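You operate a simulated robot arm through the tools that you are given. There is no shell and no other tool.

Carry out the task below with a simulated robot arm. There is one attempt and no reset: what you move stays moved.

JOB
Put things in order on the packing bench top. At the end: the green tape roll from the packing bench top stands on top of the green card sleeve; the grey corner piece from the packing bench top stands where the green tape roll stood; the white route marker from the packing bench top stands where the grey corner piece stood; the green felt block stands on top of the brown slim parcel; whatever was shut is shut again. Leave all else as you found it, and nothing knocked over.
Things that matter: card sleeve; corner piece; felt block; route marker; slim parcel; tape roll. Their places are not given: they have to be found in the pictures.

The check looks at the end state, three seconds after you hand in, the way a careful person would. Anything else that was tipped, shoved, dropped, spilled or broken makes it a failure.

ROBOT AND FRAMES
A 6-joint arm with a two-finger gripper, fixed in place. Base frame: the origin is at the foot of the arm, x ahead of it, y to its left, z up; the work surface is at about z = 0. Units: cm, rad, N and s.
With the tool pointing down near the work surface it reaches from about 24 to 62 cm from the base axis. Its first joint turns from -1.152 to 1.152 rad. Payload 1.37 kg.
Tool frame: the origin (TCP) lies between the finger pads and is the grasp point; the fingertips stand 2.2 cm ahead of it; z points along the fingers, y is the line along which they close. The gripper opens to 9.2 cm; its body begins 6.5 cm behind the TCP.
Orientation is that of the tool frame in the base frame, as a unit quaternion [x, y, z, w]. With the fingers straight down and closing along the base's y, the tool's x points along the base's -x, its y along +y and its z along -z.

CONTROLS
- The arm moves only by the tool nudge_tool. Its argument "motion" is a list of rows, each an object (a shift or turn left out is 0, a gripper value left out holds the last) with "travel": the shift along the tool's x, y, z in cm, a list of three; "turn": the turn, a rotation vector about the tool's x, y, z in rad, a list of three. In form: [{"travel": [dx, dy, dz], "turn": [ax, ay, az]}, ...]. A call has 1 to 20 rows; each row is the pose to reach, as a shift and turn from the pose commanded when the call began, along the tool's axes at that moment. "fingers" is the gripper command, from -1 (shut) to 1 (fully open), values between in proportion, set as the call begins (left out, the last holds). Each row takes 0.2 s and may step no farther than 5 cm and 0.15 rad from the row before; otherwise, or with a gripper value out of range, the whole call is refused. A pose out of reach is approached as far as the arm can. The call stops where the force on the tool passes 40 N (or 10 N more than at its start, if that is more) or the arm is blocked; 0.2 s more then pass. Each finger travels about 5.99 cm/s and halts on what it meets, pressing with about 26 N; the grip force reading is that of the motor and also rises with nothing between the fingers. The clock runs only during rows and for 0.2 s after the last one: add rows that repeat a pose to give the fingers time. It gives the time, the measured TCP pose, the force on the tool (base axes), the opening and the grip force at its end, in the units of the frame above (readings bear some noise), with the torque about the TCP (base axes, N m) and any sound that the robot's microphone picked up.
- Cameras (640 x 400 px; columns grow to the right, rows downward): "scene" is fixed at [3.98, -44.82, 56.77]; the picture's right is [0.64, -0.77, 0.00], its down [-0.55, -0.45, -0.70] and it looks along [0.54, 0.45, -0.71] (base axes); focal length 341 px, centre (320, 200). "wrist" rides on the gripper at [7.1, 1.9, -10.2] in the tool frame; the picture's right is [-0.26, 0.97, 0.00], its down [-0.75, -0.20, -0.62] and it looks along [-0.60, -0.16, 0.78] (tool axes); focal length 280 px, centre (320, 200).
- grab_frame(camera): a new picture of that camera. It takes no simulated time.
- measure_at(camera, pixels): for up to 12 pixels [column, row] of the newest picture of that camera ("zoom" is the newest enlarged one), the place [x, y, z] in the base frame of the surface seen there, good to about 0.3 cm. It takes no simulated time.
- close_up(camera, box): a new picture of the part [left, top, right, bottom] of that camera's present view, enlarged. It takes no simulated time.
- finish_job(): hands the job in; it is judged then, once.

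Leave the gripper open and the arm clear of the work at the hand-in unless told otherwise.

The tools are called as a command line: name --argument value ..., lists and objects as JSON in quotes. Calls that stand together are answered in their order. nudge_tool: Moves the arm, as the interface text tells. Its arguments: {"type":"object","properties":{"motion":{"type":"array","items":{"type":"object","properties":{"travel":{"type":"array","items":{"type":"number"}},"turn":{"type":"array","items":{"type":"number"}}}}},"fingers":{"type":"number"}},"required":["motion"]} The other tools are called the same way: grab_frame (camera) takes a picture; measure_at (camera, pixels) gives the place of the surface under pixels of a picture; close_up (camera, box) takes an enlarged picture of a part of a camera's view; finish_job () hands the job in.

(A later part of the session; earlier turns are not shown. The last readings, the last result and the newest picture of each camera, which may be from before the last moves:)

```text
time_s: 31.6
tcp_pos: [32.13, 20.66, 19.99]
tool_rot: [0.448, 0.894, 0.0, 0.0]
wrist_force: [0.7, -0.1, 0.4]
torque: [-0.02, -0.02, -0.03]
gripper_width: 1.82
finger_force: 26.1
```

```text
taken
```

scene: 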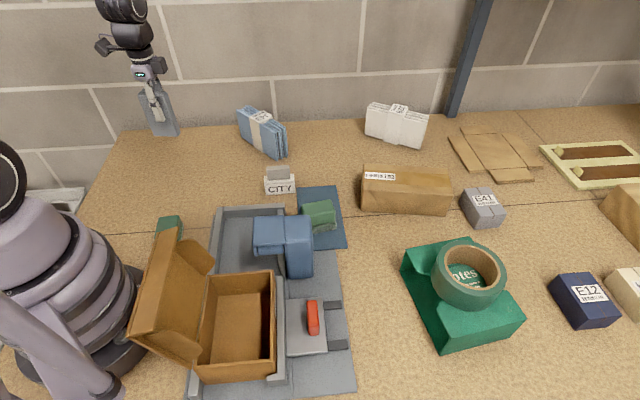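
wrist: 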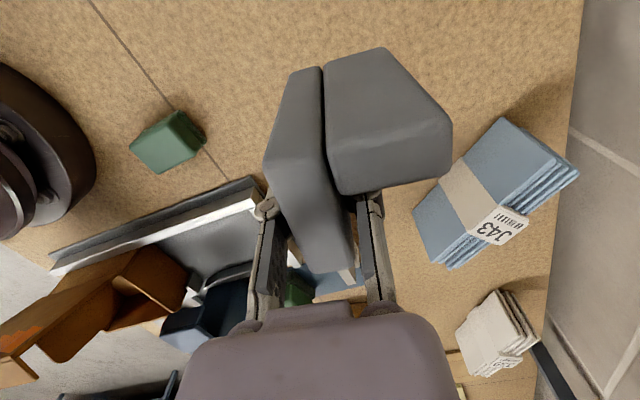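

The piece hangs over the roll's old spot. I notice a second green block at wrist (168,142); I'll enlarge it to tell it from the felt block before continuing.

close_up --camera "wrist" --box '[100, 80, 240, 200]'

close_up --camera "scene" --box '[280, 180, 360, 260]'

close_up --camera "scene" --box '[140, 200, 220, 260]'

```text
3.33 times, centred on (170, 140) of wrist
```

zoom: 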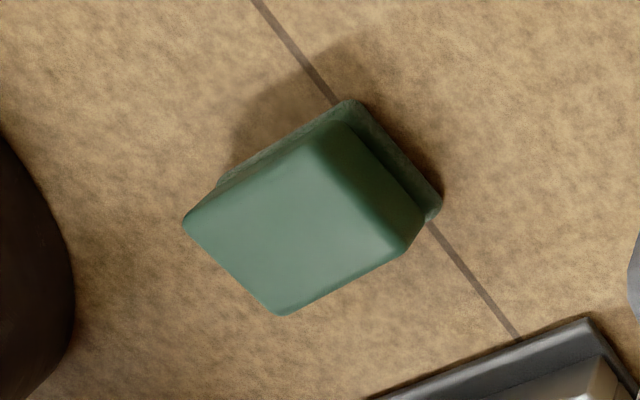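

```text
5.00 times, centred on (320, 220) of scene
```

zoom: 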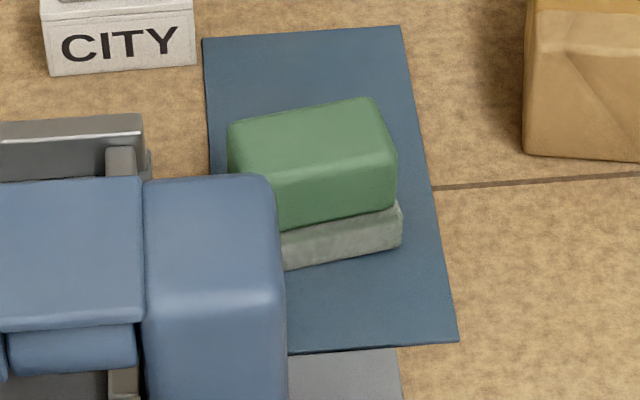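

```text
6.67 times, centred on (180, 230) of scene
```

zoom: 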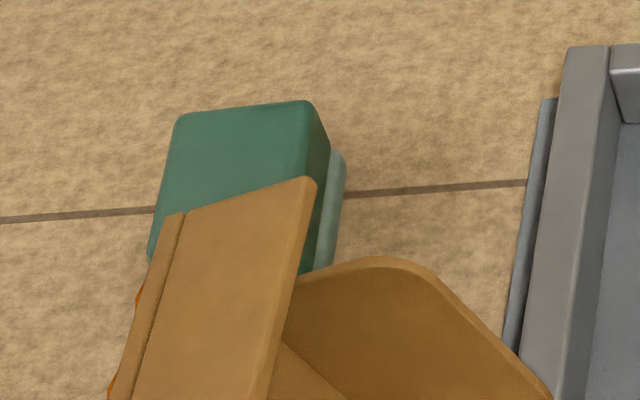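

Both greens look like cap-on-felt blocks: one grass green with grey felt on the mat, one teal green with greenish felt near the arm base. I'll compare them later. First I set down the corner piece: to z ≈ 7.1, then slowly.

nudge_tool --motion '[{"travel": [0, 0, 2]}, {"travel": [0, 0, 5]}, {"travel": [0, 0, 8]}, {"travel": [0, 0, 10.5]}, {"travel": [0, 0, 12]}, {"travel": [0, 0, 12.7]}, {"travel": [0, 0, 12.9]}, {"travel": [0, 0, 12.9]}]'

nudge_tool --motion '[{"travel": [0, 0, 0.1]}, {"travel": [0, 0, 0.2]}, {"travel": [0, 0, 0.3]}, {"travel": [0, 0, 0.4]}, {"travel": [0, 0, 0.4]}]'

close_up --camera "scene" --box '[100, 70, 260, 210]'

```text
time_s: 33.4
tcp_pos: [32.15, 20.73, 7.07]
tool_rot: [0.45, 0.893, 0.0, 0.0]
wrist_force: [0.1, 0.4, -0.7]
torque: [-0.03, -0.03, -0.01]
gripper_width: 1.84
finger_force: 26.2
```

```text
time_s: 34.6
tcp_pos: [32.15, 20.74, 6.68]
tool_rot: [0.449, 0.894, 0.0, 0.0]
wrist_force: [0.1, 0.2, 0.1]
torque: [-0.01, 0.03, -0.01]
gripper_width: 1.84
finger_force: 25.8
```

```text
2.86 times, centred on (180, 140) of scene
```

zoom: 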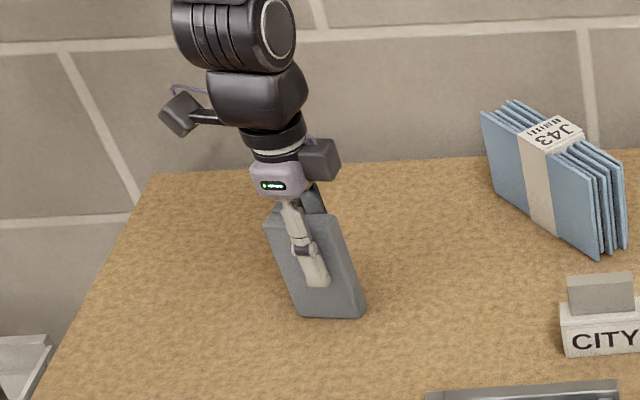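

Not yet touching (force ≈ 0). I lower in 0.05 cm steps.

nudge_tool --motion '[{"travel": [0, 0, 0.05]}, {"travel": [0, 0, 0.1]}, {"travel": [0, 0, 0.15]}, {"travel": [0, 0, 0.15]}]'

```text
time_s: 35.6
tcp_pos: [32.09, 20.75, 6.53]
tool_rot: [0.449, 0.894, 0.001, 0.001]
wrist_force: [-1.7, -5.2, 21.7]
torque: [-0.07, 0.1, 0.0]
gripper_width: 1.85
finger_force: 26.2
```

Contact at 21.7 N — a bit firm, so I back off 0.07 cm, then open the fingers.

nudge_tool --motion '[{"travel": [0, 0, -0.07]}, {"travel": [0, 0, -0.07]}]'

nudge_tool --motion '[{"travel": [0, 0, 0]}, {"travel": [0, 0, 0]}, {"travel": [0, 0, 0]}, {"travel": [0, 0, 0]}]' --fingers 0.0

close_up --camera "scene" --box '[100, 70, 260, 210]'

grab_frame --camera "wrist"

```text
time_s: 36.2
tcp_pos: [32.2, 20.74, 6.53]
tool_rot: [0.449, 0.894, 0.001, 0.001]
wrist_force: [1.0, -1.2, 8.8]
torque: [-0.06, -0.06, 0.03]
gripper_width: 1.88
finger_force: 25.9
```

```text
time_s: 37.2
tcp_pos: [32.0, 20.67, 6.46]
tool_rot: [0.449, 0.894, 0.0, -0.001]
wrist_force: [0.6, 0.0, -0.8]
torque: [-0.01, -0.01, 0.01]
gripper_width: 4.59
finger_force: 0.1
```

```text
2.86 times, centred on (180, 140) of scene
```

zoom: 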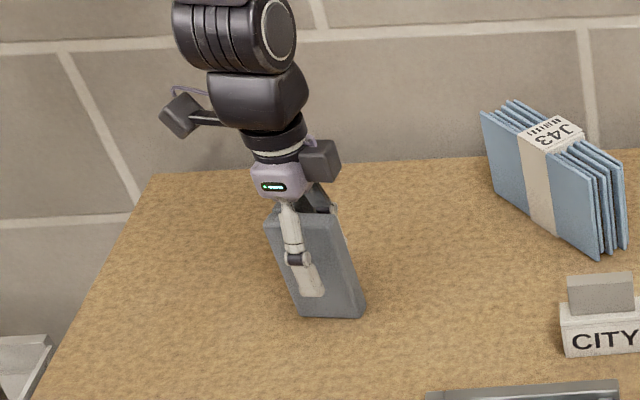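

```text
taken
```

wrist: 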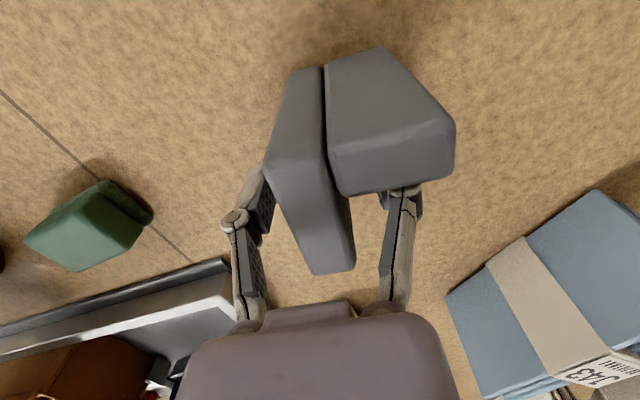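

The corner piece stands upright and free of the fingers (opening 4.6 cm). I rise straight up to z ≈ 22.

nudge_tool --motion '[{"travel": [0, 0, -1]}, {"travel": [0, 0, -2.5]}, {"travel": [0, 0, -5]}, {"travel": [0, 0, -8]}, {"travel": [0, 0, -11]}, {"travel": [0, 0, -14]}, {"travel": [0, 0, -15.5]}, {"travel": [0, 0, -15.5]}]'

grab_frame --camera "scene"

grab_frame --camera "wrist"

```text
time_s: 39.0
tcp_pos: [32.13, 20.71, 22.02]
tool_rot: [0.448, 0.894, 0.0, 0.0]
wrist_force: [-0.2, 0.2, 0.2]
torque: [-0.01, -0.02, -0.03]
gripper_width: 4.59
finger_force: 0.1
```

```text
taken
```

scene: 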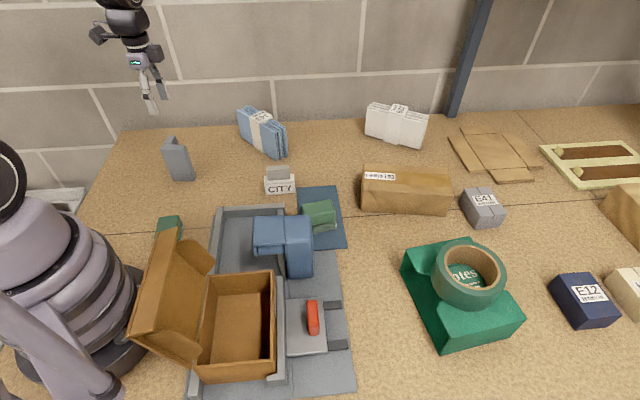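

```text
taken
```

wrist: 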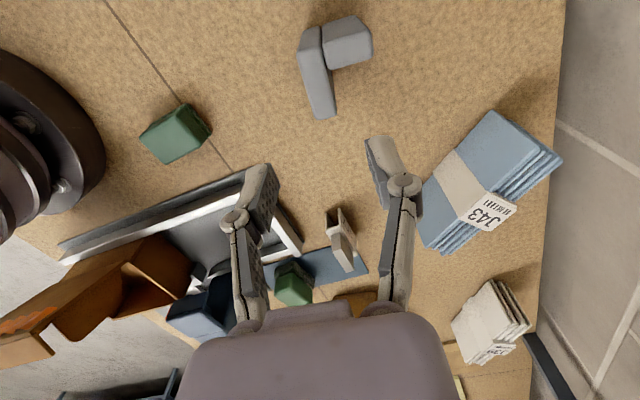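

The corner piece stands well. I'll check its position and compare both green blocks, which appear together in the wrist picture at (177,133) and (293,285).

measure_at --camera "wrist" --pixels '[[302, 50], [318, 47], [332, 112], [318, 118], [326, 45], [360, 35], [370, 50], [332, 66]]'

close_up --camera "wrist" --box '[130, 90, 230, 180]'

close_up --camera "wrist" --box '[250, 230, 370, 320]'

```text
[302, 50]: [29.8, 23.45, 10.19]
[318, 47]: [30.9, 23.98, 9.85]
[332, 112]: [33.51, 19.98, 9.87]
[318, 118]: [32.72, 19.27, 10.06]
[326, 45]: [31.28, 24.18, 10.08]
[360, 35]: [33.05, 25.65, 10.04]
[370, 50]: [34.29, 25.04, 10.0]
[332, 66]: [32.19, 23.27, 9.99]
```

```text
4.44 times, centred on (180, 135) of wrist
```

zoom: 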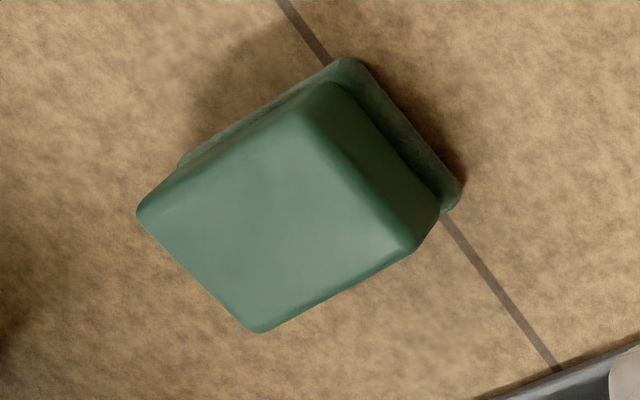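

```text
4.44 times, centred on (310, 275) of wrist
```

zoom: 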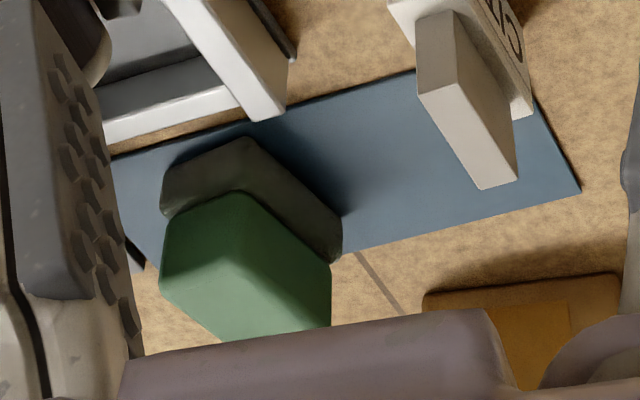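

The corner piece is centred near (32.6, 22.8), matching the roll's old spot (32.5, 22.4). Now the size and place of both green blocks.

grab_frame --camera "wrist"

measure_at --camera "wrist" --pixels '[[142, 138], [162, 162], [205, 148], [180, 108], [208, 132], [175, 135], [207, 140], [190, 105]]'

measure_at --camera "scene" --pixels '[[162, 220], [178, 218], [182, 230], [181, 222], [172, 222], [309, 206], [326, 201], [329, 212], [311, 214], [318, 207], [325, 218], [321, 230]]'

```text
taken
```

wrist: 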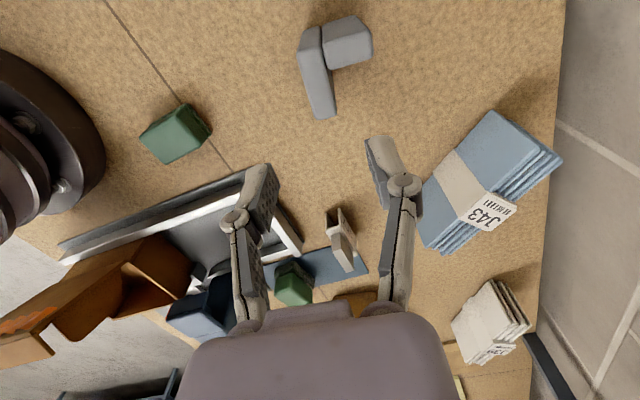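

```text
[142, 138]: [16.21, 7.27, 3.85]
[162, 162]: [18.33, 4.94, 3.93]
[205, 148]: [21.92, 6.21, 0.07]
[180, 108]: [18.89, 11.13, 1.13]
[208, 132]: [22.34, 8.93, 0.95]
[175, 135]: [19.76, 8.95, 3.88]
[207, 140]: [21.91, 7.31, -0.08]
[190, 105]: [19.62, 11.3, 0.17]
```

```text
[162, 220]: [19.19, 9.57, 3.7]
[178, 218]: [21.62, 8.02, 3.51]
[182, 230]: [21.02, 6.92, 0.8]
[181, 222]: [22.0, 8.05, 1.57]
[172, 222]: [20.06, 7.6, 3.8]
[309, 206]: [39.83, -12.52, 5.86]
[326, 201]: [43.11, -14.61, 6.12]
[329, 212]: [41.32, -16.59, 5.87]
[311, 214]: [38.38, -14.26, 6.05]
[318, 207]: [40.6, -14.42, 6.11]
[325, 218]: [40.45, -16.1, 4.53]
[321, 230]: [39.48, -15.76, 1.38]
```

The mat block (top z≈6, at (40.6,−14.5)) and the one by the arm foot (top z≈3.9, at ≈(19.3,8.3), only 21 cm from the base axis – inside the unreachable zone). I'll look closer at each. Now I move over the CITY marker near (43, −1) at z = 22.

nudge_tool --motion '[{"travel": [-2.4, -0.43, 0]}, {"travel": [-6, -1.07, 0]}, {"travel": [-10, -1.79, 0]}, {"travel": [-14, -2.5, 0]}, {"travel": [-18, -3.22, 0]}, {"travel": [-21.5, -3.84, 0]}, {"travel": [-23.89, -4.27, 0]}, {"travel": [-23.89, -4.27, 0]}]'

grab_frame --camera "wrist"

close_up --camera "wrist" --box '[280, 10, 400, 130]'

```text
time_s: 40.8
tcp_pos: [43.02, -0.92, 22.09]
tool_rot: [0.448, 0.894, 0.0, 0.0]
wrist_force: [-0.5, 0.4, 0.1]
torque: [0.0, 0.01, 0.01]
gripper_width: 4.63
finger_force: 0.0
```

```text
taken
```

wrist: 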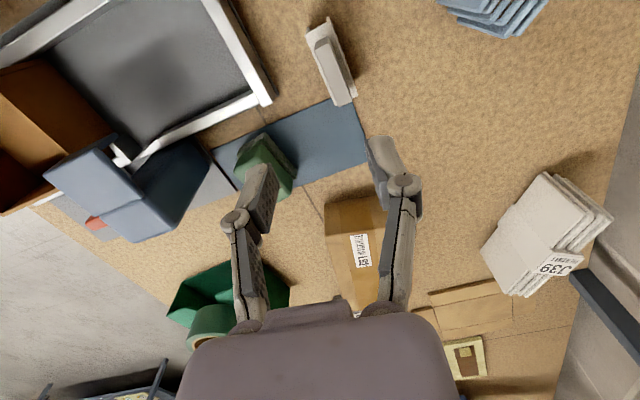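

```text
3.33 times, centred on (340, 70) of wrist
```

zoom: 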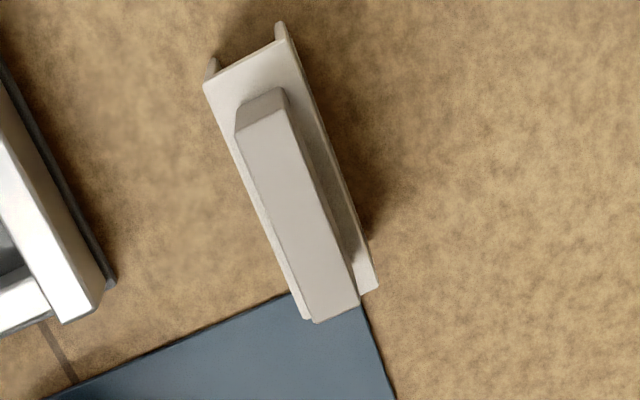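

The marker is a white saddle with a grey grip block on top. I'll measure its corners in this enlarged picture.

measure_at --camera "zoom" --pixels '[[208, 88], [278, 45], [372, 285], [302, 310], [240, 132], [283, 115], [352, 300], [315, 318], [280, 215], [225, 85], [330, 200], [355, 250]]'

close_up --camera "wrist" --box '[210, 110, 330, 220]'

close_up --camera "scene" --box '[255, 155, 305, 205]'

```text
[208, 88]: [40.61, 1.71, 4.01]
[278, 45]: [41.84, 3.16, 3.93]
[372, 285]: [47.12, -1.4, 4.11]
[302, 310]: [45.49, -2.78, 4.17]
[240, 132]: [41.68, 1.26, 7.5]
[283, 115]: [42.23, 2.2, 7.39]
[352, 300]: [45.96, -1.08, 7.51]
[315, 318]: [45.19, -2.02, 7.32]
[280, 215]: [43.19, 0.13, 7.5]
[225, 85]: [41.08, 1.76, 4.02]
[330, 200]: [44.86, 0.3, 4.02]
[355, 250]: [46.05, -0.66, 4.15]
```

```text
3.64 times, centred on (270, 165) of wrist
```

zoom: 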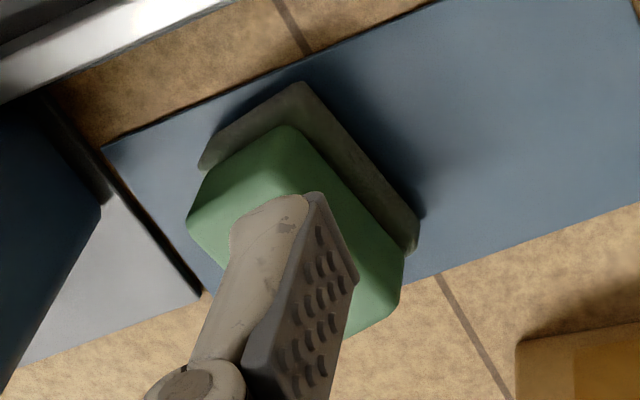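

```text
8.00 times, centred on (280, 180) of scene
```

zoom: 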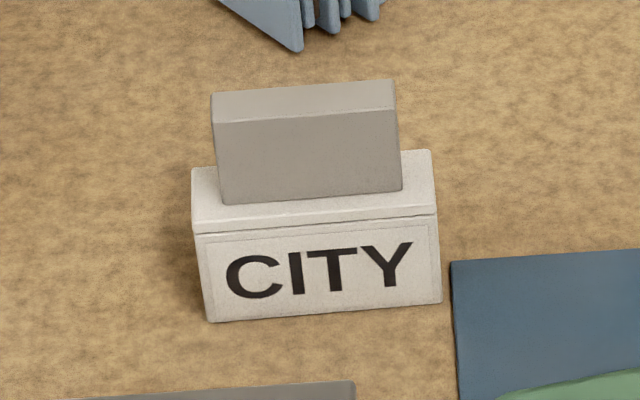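

Marker: saddle 6.8 × 2.1 cm, centre ≈ (43.77, 0.12), lying along heading −42°; the grip block on top spans z 4.2–7.4. I turn the fingers across that block and go down to z ≈ 11 first.

nudge_tool --motion '[{"travel": [0.2, 0.6, 1], "turn": [0, 0, -0.1]}, {"travel": [0.385, 1.22, 3], "turn": [0, 0, -0.206]}, {"travel": [0.385, 1.22, 6], "turn": [0, 0, -0.206]}, {"travel": [0.385, 1.22, 9], "turn": [0, 0, -0.206]}, {"travel": [0.385, 1.22, 10.5], "turn": [0, 0, -0.206]}, {"travel": [0.385, 1.22, 11], "turn": [0, 0, -0.206]}, {"travel": [0.385, 1.22, 11], "turn": [0, 0, -0.206]}]' --fingers -0.13

grab_frame --camera "wrist"

close_up --camera "scene" --box '[230, 100, 330, 210]'

```text
time_s: 42.4
tcp_pos: [43.59, -0.06, 11.12]
tool_rot: [0.354, 0.935, 0.0, 0.0]
wrist_force: [0.1, -0.4, 0.2]
torque: [-0.02, 0.0, 0.05]
gripper_width: 4.0
finger_force: 0.1
```

```text
taken
```

wrist: 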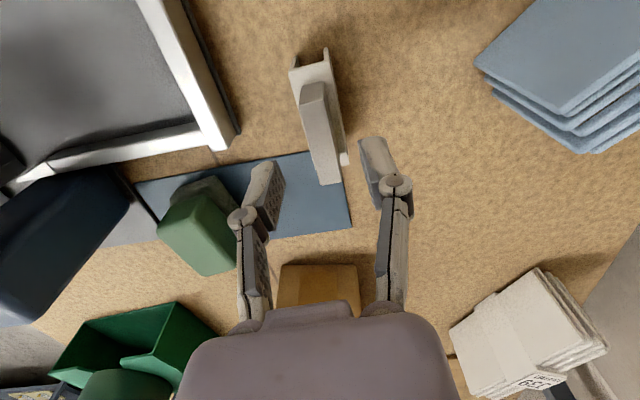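

```text
3.64 times, centred on (280, 155) of scene
```

zoom: 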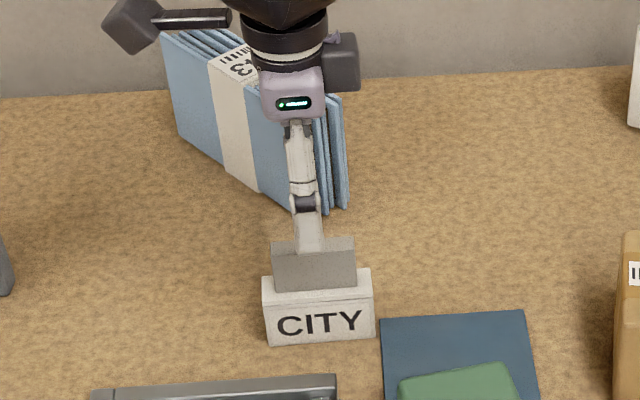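

Close. I'll re-measure the grip block from this nearer wrist picture, top face from (305,90) to (330,180).

close_up --camera "wrist" --box '[270, 40, 370, 200]'

measure_at --camera "wrist" --pixels '[[305, 104], [322, 98], [318, 180], [337, 178], [313, 140], [329, 135], [320, 140], [293, 72], [327, 62], [342, 160]]'

```text
2.50 times, centred on (320, 120) of wrist
```

zoom: 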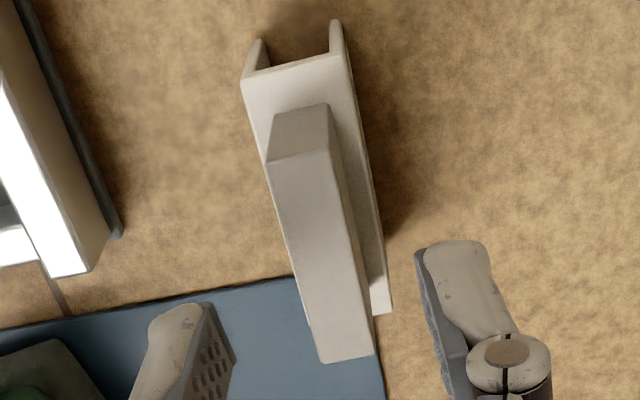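

```text
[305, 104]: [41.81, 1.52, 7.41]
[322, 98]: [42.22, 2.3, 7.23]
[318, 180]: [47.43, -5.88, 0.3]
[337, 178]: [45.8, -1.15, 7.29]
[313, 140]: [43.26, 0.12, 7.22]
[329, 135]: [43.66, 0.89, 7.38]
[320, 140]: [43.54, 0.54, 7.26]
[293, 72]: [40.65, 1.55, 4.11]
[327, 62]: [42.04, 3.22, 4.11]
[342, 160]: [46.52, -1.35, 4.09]
```

The block's centre is confirmed at ≈ (43.75, 0.15). I shift 0.2 cm along the closing line and go down to z ≈ 6.8 (tips 0.5 above the saddle), then close.

nudge_tool --motion '[{"travel": [0, 0.2, 1]}, {"travel": [0, 0.2, 2]}, {"travel": [0, 0.2, 3]}, {"travel": [0, 0.2, 3.8]}, {"travel": [0, 0.2, 4.2]}, {"travel": [0, 0.2, 4.3]}, {"travel": [0, 0.2, 4.3]}]'

grab_frame --camera "wrist"

close_up --camera "scene" --box '[230, 100, 330, 210]'

```text
time_s: 44.0
tcp_pos: [43.73, 0.25, 6.65]
tool_rot: [0.355, 0.935, 0.0, 0.0]
wrist_force: [0.2, 0.2, -0.1]
torque: [0.01, 0.04, 0.0]
gripper_width: 4.0
finger_force: 0.1
```

```text
taken
```

wrist: 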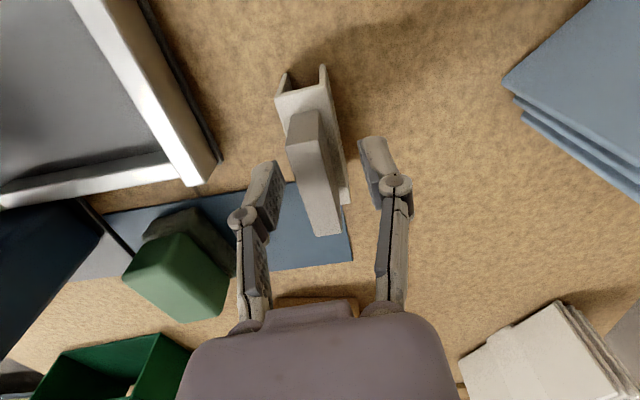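

```text
3.64 times, centred on (280, 155) of scene
```

zoom: 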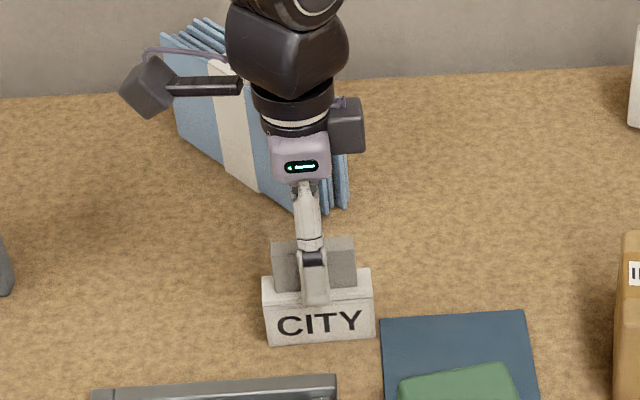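

Fingers straddle the grip block with no contact. I close.

nudge_tool --motion '[{"travel": [0, 0, 0]}, {"travel": [0, 0, 0]}, {"travel": [0, 0, 0]}, {"travel": [0, 0, 0]}, {"travel": [0, 0, 0]}]' --fingers -1

close_up --camera "scene" --box '[230, 100, 330, 210]'

```text
time_s: 45.2
tcp_pos: [43.81, 0.24, 6.68]
tool_rot: [0.355, 0.935, 0.0, 0.0]
wrist_force: [-0.3, 0.7, 0.2]
torque: [-0.02, 0.01, -0.01]
gripper_width: 1.28
finger_force: 26.2
```

```text
3.64 times, centred on (280, 155) of scene
```

zoom: 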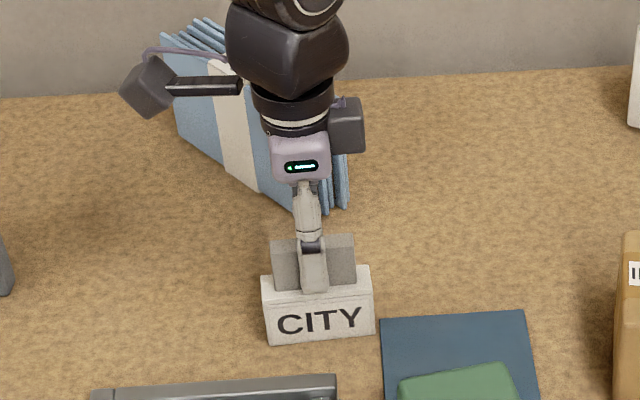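

Gripped (1.28 cm). I lift to z ≈ 18.7.

nudge_tool --motion '[{"travel": [0, 0, -0.6]}, {"travel": [0, 0, -1.5]}, {"travel": [0, 0, -3]}, {"travel": [0, 0, -5]}, {"travel": [0, 0, -7.5]}, {"travel": [0, 0, -10]}, {"travel": [0, 0, -12]}, {"travel": [0, 0, -12]}]'

grab_frame --camera "scene"

grab_frame --camera "wrist"

```text
time_s: 47.0
tcp_pos: [43.79, 0.19, 18.84]
tool_rot: [0.354, 0.935, -0.001, 0.0]
wrist_force: [-0.3, 0.2, -0.4]
torque: [-0.01, 0.04, 0.01]
gripper_width: 1.3
finger_force: 25.5
```

```text
taken
```

scene: 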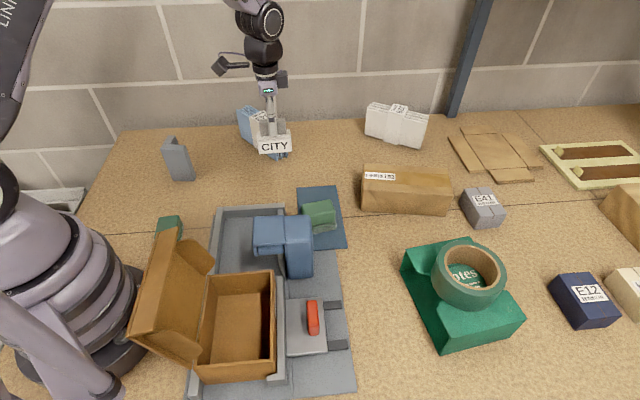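

```text
taken
```

wrist: 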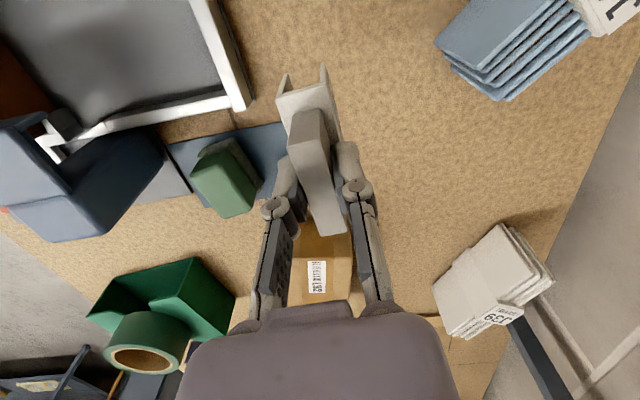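

The marker came up whole. I carry it at z ≈ 18.8 to the corner piece's old centre, (61.5, −4.0).

nudge_tool --motion '[{"travel": [-1.0, 0.54, 0]}, {"travel": [-3.5, 1.88, 0]}, {"travel": [-6.5, 3.49, 0]}, {"travel": [-9.5, 5.09, 0]}, {"travel": [-12.5, 6.7, 0]}, {"travel": [-14.8, 7.94, 0]}, {"travel": [-16.04, 8.6, 0]}, {"travel": [-16.04, 8.6, 0]}]'

grab_frame --camera "scene"

```text
time_s: 48.8
tcp_pos: [61.55, -4.06, 18.86]
tool_rot: [0.354, 0.935, 0.0, 0.0]
wrist_force: [1.0, 0.1, -0.8]
torque: [0.0, 0.0, 0.0]
gripper_width: 1.29
finger_force: 26.3
```

```text
taken
```

scene: 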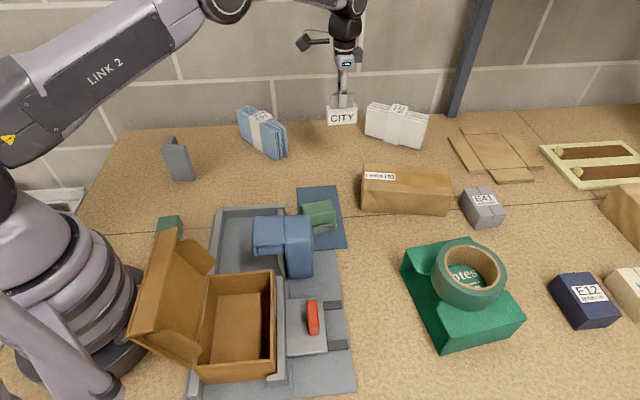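

Right over the spot. I go down to z ≈ 7.0, then in small steps to contact (expected at ≈ 6.67).

nudge_tool --motion '[{"travel": [0, 0, 2]}, {"travel": [0, 0, 5]}, {"travel": [0, 0, 8]}, {"travel": [0, 0, 10]}, {"travel": [0, 0, 11.2]}, {"travel": [0, 0, 11.7]}, {"travel": [0, 0, 11.85]}, {"travel": [0, 0, 11.85]}]'

nudge_tool --motion '[{"travel": [0, 0, 0.1]}, {"travel": [0, 0, 0.2]}, {"travel": [0, 0, 0.28]}, {"travel": [0, 0, 0.28]}]'

close_up --camera "scene" --box '[290, 80, 400, 190]'

```text
time_s: 50.6
tcp_pos: [61.71, -4.05, 7.0]
tool_rot: [0.355, 0.935, 0.0, 0.0]
wrist_force: [0.4, -0.1, -0.2]
torque: [0.05, 0.0, -0.03]
gripper_width: 1.29
finger_force: 26.2
```

```text
time_s: 51.6
tcp_pos: [61.65, -3.92, 6.7]
tool_rot: [0.353, 0.935, -0.001, 0.002]
wrist_force: [-2.3, -0.8, 5.0]
torque: [0.02, 0.08, 0.01]
gripper_width: 1.28
finger_force: 26.0
```

```text
3.64 times, centred on (345, 135) of scene
```

zoom: 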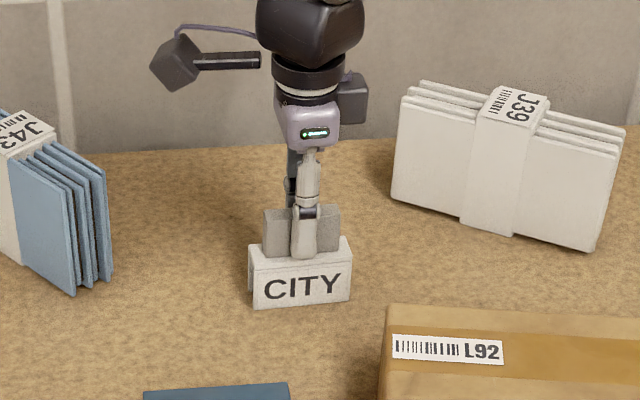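

Contact at 5 N. I open the fingers to about 4 cm.

nudge_tool --motion '[{"travel": [0, 0, 0]}, {"travel": [0, 0, 0]}, {"travel": [0, 0, 0]}, {"travel": [0, 0, 0]}]' --fingers -0.1

close_up --camera "scene" --box '[290, 80, 400, 190]'

grab_frame --camera "wrist"

```text
time_s: 52.6
tcp_pos: [61.59, -3.99, 6.56]
tool_rot: [0.355, 0.935, 0.001, 0.0]
wrist_force: [0.4, 0.1, -0.8]
torque: [0.01, 0.0, -0.04]
gripper_width: 4.13
finger_force: 0.0
```

```text
3.64 times, centred on (345, 135) of scene
```

zoom: 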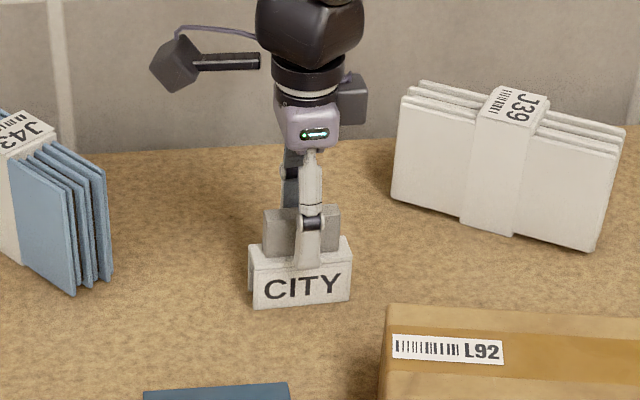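

```text
taken
```

wrist: 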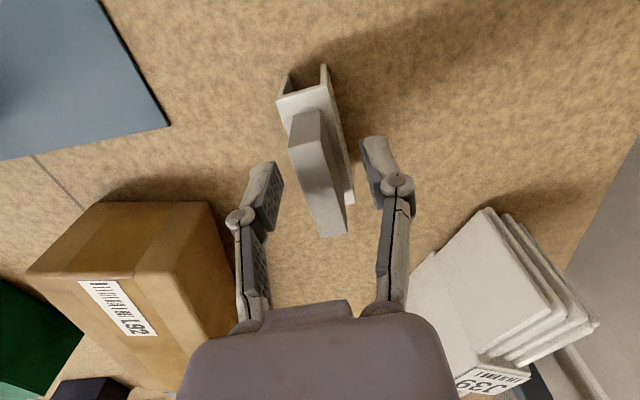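

The marker stands alone, upright. I rise to z ≈ 22 and check.

nudge_tool --motion '[{"travel": [0, 0, -1]}, {"travel": [0, 0, -2.5]}, {"travel": [0, 0, -5]}, {"travel": [0, 0, -8]}, {"travel": [0, 0, -11]}, {"travel": [0, 0, -14]}, {"travel": [0, 0, -15.5]}, {"travel": [0, 0, -15.5]}]'

grab_frame --camera "scene"

grab_frame --camera "wrist"

```text
time_s: 54.4
tcp_pos: [61.48, -4.02, 22.08]
tool_rot: [0.355, 0.935, 0.0, 0.0]
wrist_force: [-0.3, -0.2, 0.1]
torque: [0.03, 0.01, -0.01]
gripper_width: 4.17
finger_force: 0.0
```

```text
taken
```

scene: 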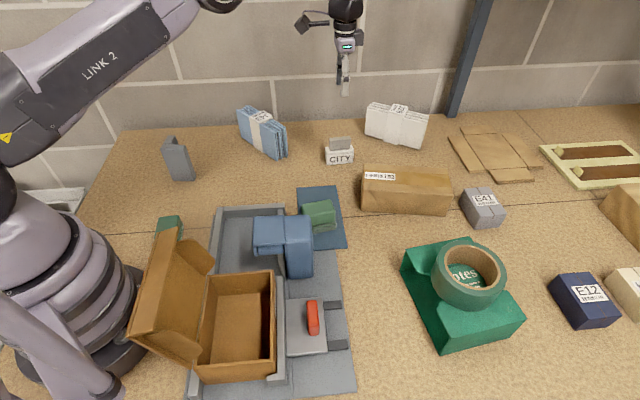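

```text
taken
```

wrist: 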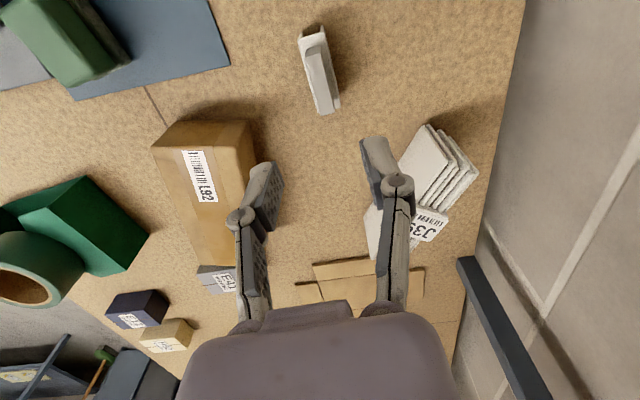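

The marker is in place. Before the felt block, I check the right side for other brown parcels, and look at both green blocks again.

close_up --camera "scene" --box '[440, 100, 640, 330]'

close_up --camera "scene" --box '[290, 180, 350, 240]'

close_up --camera "wrist" --box '[0, 0, 240, 120]'

```text
1.74 times, centred on (540, 215) of scene
```

zoom: 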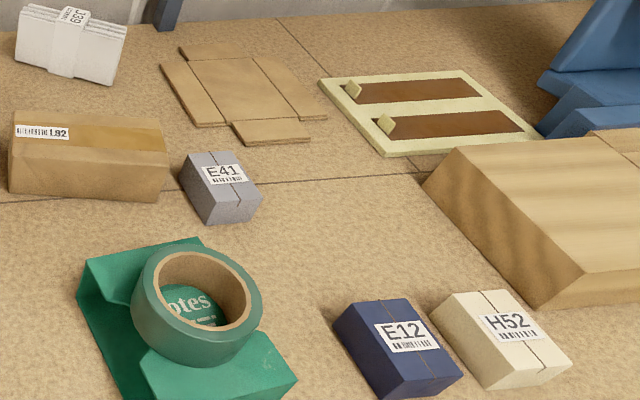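

```text
6.67 times, centred on (320, 210) of scene
```

zoom: 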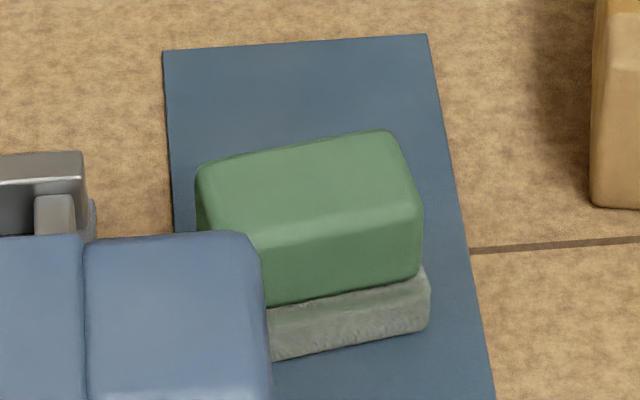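

```text
2.67 times, centred on (120, 60) of wrist
```

zoom: 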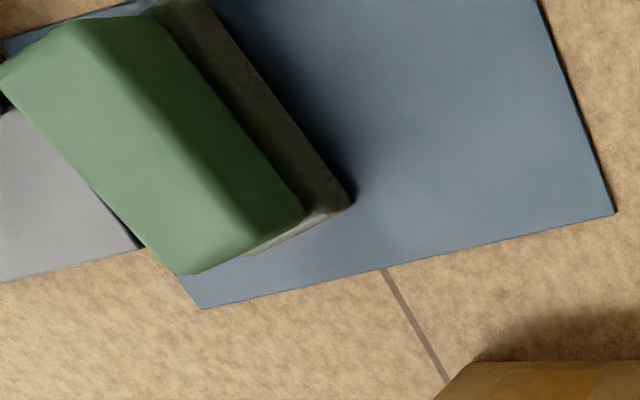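

Only L92 is a slim brown parcel. The mat block is within the arm's reach and has a felt foot; the other green block sits at 21 cm, out of the downward reach, so I take the mat block as the one meant. I move above it to (40.6, −14.6) at z = 22 for a top view.

nudge_tool --motion '[{"travel": [0.6, -1.5, 0]}, {"travel": [2.0, -5.0, 0]}, {"travel": [3.7, -9.3, 0]}, {"travel": [5.3, -13.4, 0]}, {"travel": [6.9, -17.4, 0]}, {"travel": [8.1, -20.5, 0]}, {"travel": [8.63, -21.8, 0]}, {"travel": [8.63, -21.8, 0]}]'

grab_frame --camera "wrist"

close_up --camera "wrist" --box '[280, 0, 400, 130]'

```text
time_s: 56.2
tcp_pos: [40.46, -14.64, 22.23]
tool_rot: [0.354, 0.935, 0.001, 0.0]
wrist_force: [0.2, 0.1, 0.3]
torque: [-0.01, 0.01, 0.01]
gripper_width: 4.14
finger_force: 0.0
```

```text
taken
```

wrist: 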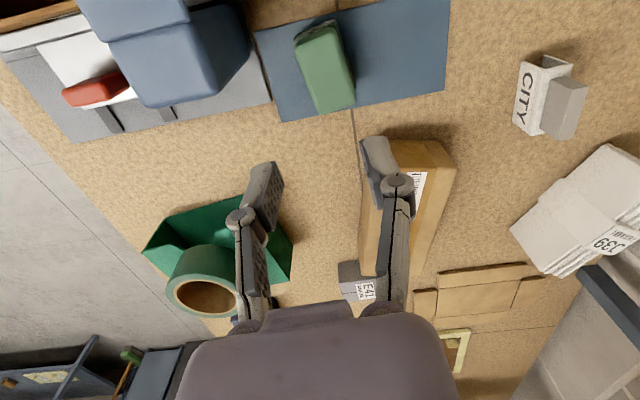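

```text
3.08 times, centred on (340, 65) of wrist
```

zoom: 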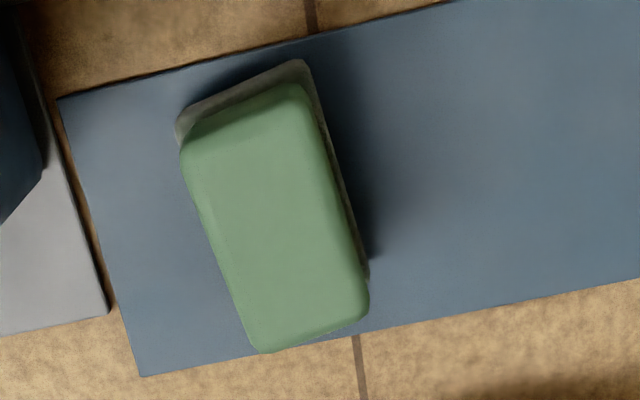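

A clear top view. I'll measure the block's top corners and the pad edge, plus the nearby press edge.

measure_at --camera "zoom" --pixels '[[190, 155], [300, 105], [360, 300], [265, 340], [275, 225], [182, 120], [303, 68], [366, 265], [340, 190], [215, 250], [90, 110], [35, 170]]'

measure_at --camera "wrist" --pixels '[[195, 20], [240, 15], [205, 85], [180, 100], [262, 70], [395, 145], [452, 155], [380, 265], [420, 270], [410, 200], [440, 180], [360, 230]]'

```text
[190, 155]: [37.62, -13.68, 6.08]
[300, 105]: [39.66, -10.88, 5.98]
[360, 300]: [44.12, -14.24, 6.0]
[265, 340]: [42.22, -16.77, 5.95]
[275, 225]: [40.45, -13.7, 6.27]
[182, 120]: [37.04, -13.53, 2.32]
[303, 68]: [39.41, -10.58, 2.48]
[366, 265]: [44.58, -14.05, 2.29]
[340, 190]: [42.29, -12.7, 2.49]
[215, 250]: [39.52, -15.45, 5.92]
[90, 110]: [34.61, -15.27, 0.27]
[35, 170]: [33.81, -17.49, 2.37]
```

```text
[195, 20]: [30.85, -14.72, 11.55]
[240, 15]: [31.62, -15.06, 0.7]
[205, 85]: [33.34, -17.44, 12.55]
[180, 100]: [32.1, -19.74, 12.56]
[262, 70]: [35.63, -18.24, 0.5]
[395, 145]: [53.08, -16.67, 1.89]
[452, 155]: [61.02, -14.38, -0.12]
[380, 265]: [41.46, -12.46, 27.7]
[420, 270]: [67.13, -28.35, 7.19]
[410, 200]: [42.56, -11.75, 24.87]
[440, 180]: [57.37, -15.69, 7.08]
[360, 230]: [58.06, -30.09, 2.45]
```

Block: cap ≈ 5.9 × 3.7 cm, centre (40.9, −13.9), top z 6.0, long axis at −36°; the press edge is ≥ 5 cm off. I align, open to 6.5 cm and lower to z ≈ 10 for a check.

nudge_tool --motion '[{"travel": [0.16, 0.85, 1], "turn": [0, 0, -0.096]}, {"travel": [0.16, 0.85, 4], "turn": [0, 0, -0.096]}, {"travel": [0.16, 0.85, 7], "turn": [0, 0, -0.096]}, {"travel": [0.16, 0.85, 10], "turn": [0, 0, -0.096]}, {"travel": [0.16, 0.85, 11.7], "turn": [0, 0, -0.096]}, {"travel": [0.16, 0.85, 12.2], "turn": [0, 0, -0.096]}, {"travel": [0.16, 0.85, 12.2], "turn": [0, 0, -0.096]}]' --fingers 0.41

grab_frame --camera "wrist"

close_up --camera "scene" --box '[240, 130, 380, 270]'

```text
time_s: 57.8
tcp_pos: [41.11, -13.78, 9.86]
tool_rot: [0.309, 0.951, 0.0, -0.001]
wrist_force: [0.0, 0.7, 1.2]
torque: [0.05, -0.02, 0.0]
gripper_width: 6.49
finger_force: 0.0
```

```text
taken
```

wrist: 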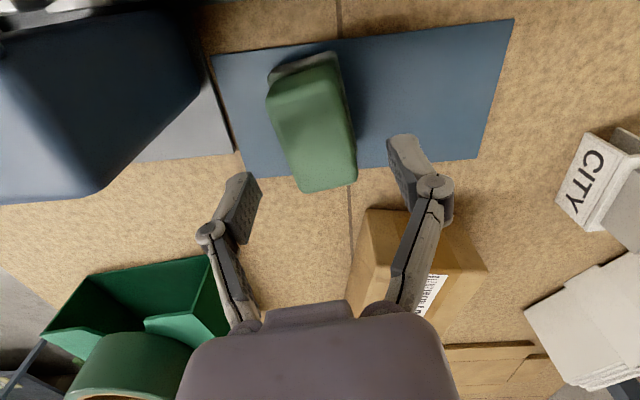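

```text
2.86 times, centred on (310, 200) of scene
```

zoom: 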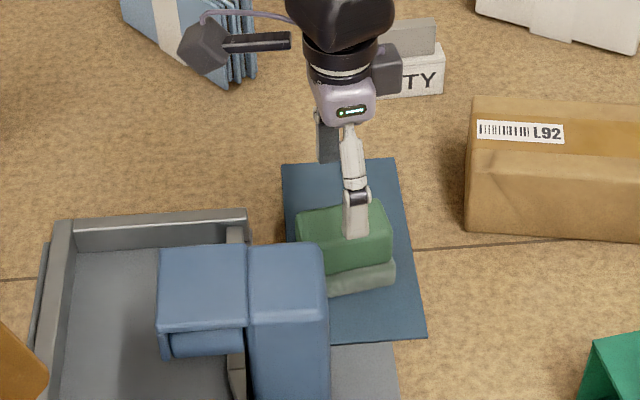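

Looks aligned. A refined measure of the cap top from this nearer picture.

measure_at --camera "wrist" --pixels '[[272, 97], [332, 70], [352, 175], [305, 185], [290, 140], [345, 130], [318, 130], [282, 120], [340, 105], [320, 60]]'

```text
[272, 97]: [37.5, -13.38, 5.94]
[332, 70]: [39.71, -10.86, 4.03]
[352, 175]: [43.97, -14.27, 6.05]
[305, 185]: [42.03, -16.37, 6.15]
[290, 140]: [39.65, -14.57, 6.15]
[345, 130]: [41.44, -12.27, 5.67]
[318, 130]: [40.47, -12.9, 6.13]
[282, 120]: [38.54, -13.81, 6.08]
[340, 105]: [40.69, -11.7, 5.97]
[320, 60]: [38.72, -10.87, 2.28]
```

Centre ≈ (40.85, −13.8); TCP is within 0.2 cm. I go down to z ≈ 4.5.

nudge_tool --motion '[{"travel": [0.15, -0.12, 1]}, {"travel": [0.15, -0.12, 2]}, {"travel": [0.15, -0.12, 3]}, {"travel": [0.15, -0.12, 4]}, {"travel": [0.15, -0.12, 4.9]}, {"travel": [0.15, -0.12, 5.3]}, {"travel": [0.15, -0.12, 5.3]}]'

grab_frame --camera "wrist"

close_up --camera "scene" --box '[240, 130, 380, 270]'

```text
time_s: 59.4
tcp_pos: [40.93, -13.91, 4.6]
tool_rot: [0.309, 0.951, 0.0, 0.0]
wrist_force: [-1.5, 0.1, -0.1]
torque: [0.01, -0.01, -0.04]
gripper_width: 6.47
finger_force: 0.1
```

```text
taken
```

wrist: 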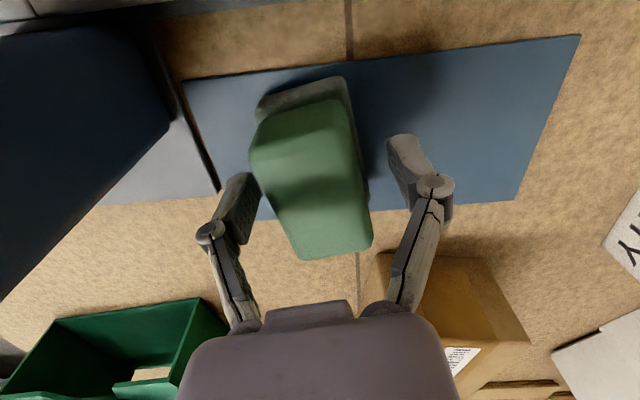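

```text
2.86 times, centred on (310, 200) of scene
```

zoom: 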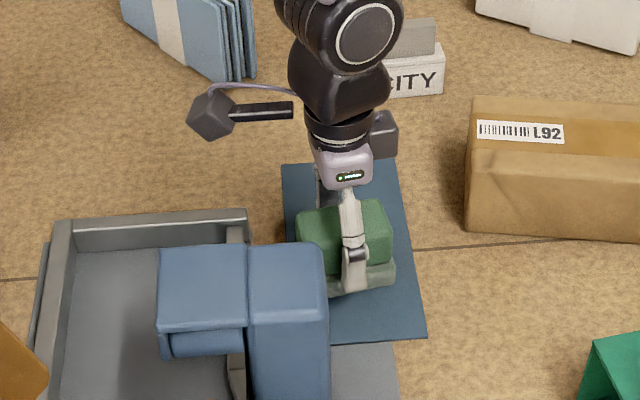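

The fingers straddle the block without contact. I close them.

nudge_tool --motion '[{"travel": [0, 0, 0]}, {"travel": [0, 0, 0]}, {"travel": [0, 0, 0]}, {"travel": [0, 0, 0]}, {"travel": [0, 0, 0]}]' --fingers -1

grab_frame --camera "wrist"

close_up --camera "scene" --box '[240, 130, 380, 270]'

```text
time_s: 60.6
tcp_pos: [40.89, -13.84, 4.57]
tool_rot: [0.309, 0.951, 0.0, 0.001]
wrist_force: [-0.1, -0.7, 2.5]
torque: [0.04, -0.01, -0.02]
gripper_width: 3.92
finger_force: 26.0
```

```text
taken
```

wrist: 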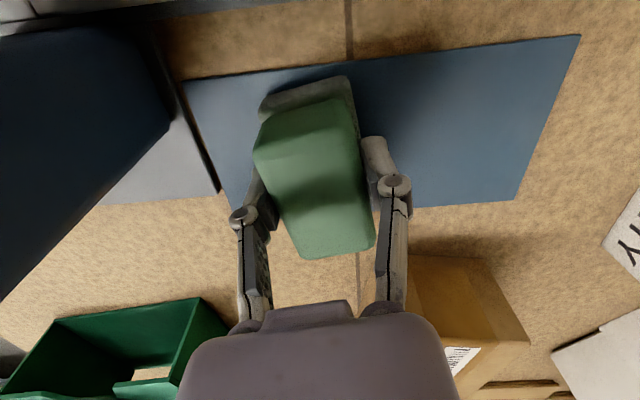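

```text
2.86 times, centred on (310, 200) of scene
```

zoom: 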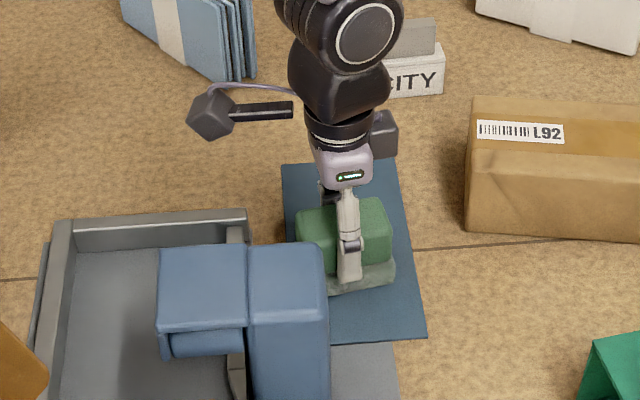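

Gripped at 3.92 cm. I lift by 2 cm first and check that the felt foot comes along.

nudge_tool --motion '[{"travel": [0, 0, -0.5]}, {"travel": [0, 0, -1.2]}, {"travel": [0, 0, -2]}, {"travel": [0, 0, -2]}]'

close_up --camera "scene" --box '[240, 130, 380, 270]'

grab_frame --camera "wrist"

```text
time_s: 61.6
tcp_pos: [40.93, -13.83, 6.52]
tool_rot: [0.309, 0.951, 0.001, -0.001]
wrist_force: [0.2, -0.3, 0.0]
torque: [0.03, 0.02, 0.02]
gripper_width: 3.91
finger_force: 26.6
```

```text
2.86 times, centred on (310, 200) of scene
```

zoom: 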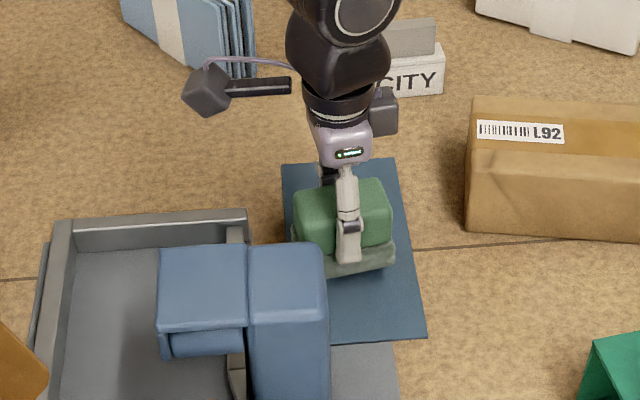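

```text
taken
```

wrist: 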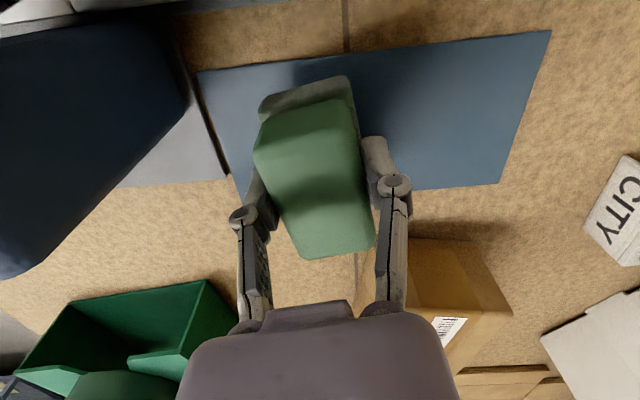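

The block came up whole and the mat stayed. I lift to z ≈ 20 and look at the parcel closely.

nudge_tool --motion '[{"travel": [0, 0, -2]}, {"travel": [0, 0, -4.5]}, {"travel": [0, 0, -7.5]}, {"travel": [0, 0, -10.5]}, {"travel": [0, 0, -12.8]}, {"travel": [0, 0, -13.5]}, {"travel": [0, 0, -13.5]}]'

grab_frame --camera "wrist"

close_up --camera "scene" --box '[345, 150, 465, 225]'

```text
time_s: 63.2
tcp_pos: [41.01, -13.9, 20.24]
tool_rot: [0.308, 0.951, 0.0, 0.0]
wrist_force: [0.0, 0.8, -1.6]
torque: [-0.01, -0.01, 0.0]
gripper_width: 3.96
finger_force: 26.0
```

```text
taken
```

wrist: 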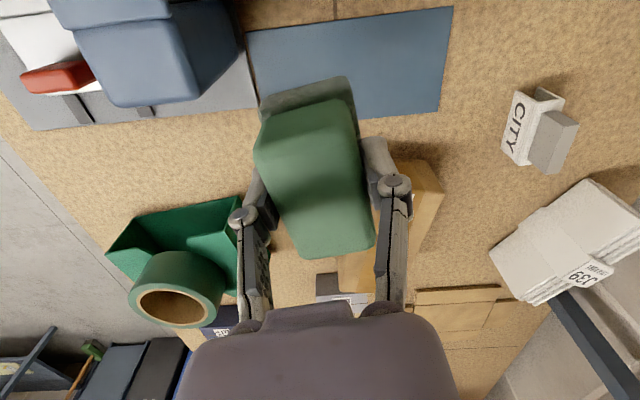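

```text
5.33 times, centred on (405, 188) of scene
```

zoom: 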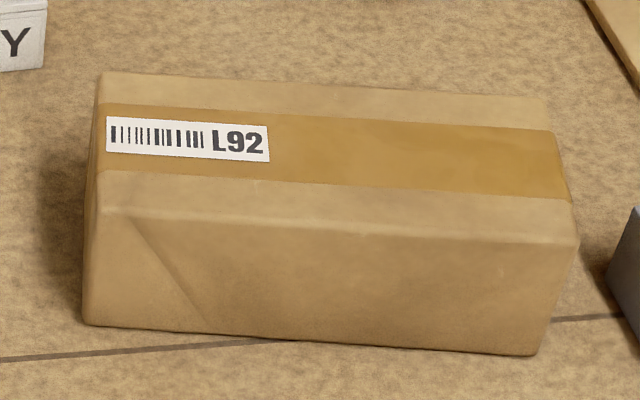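

Now the parcel's top face corners in the enlarged picture: (100,78), (545,100), (575,240), (90,208).

measure_at --camera "zoom" --pixels '[[104, 78], [542, 102], [568, 232], [98, 205], [320, 90], [330, 215], [325, 150], [200, 150], [450, 160], [99, 140], [560, 165], [250, 180]]'

```text
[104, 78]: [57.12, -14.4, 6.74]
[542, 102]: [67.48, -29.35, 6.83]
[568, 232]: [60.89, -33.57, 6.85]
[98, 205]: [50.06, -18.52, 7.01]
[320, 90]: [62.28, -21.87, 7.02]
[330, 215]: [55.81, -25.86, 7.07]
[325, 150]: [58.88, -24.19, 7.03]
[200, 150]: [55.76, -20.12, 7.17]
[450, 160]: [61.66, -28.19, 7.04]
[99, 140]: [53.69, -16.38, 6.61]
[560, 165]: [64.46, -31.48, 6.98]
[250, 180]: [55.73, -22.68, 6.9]
```

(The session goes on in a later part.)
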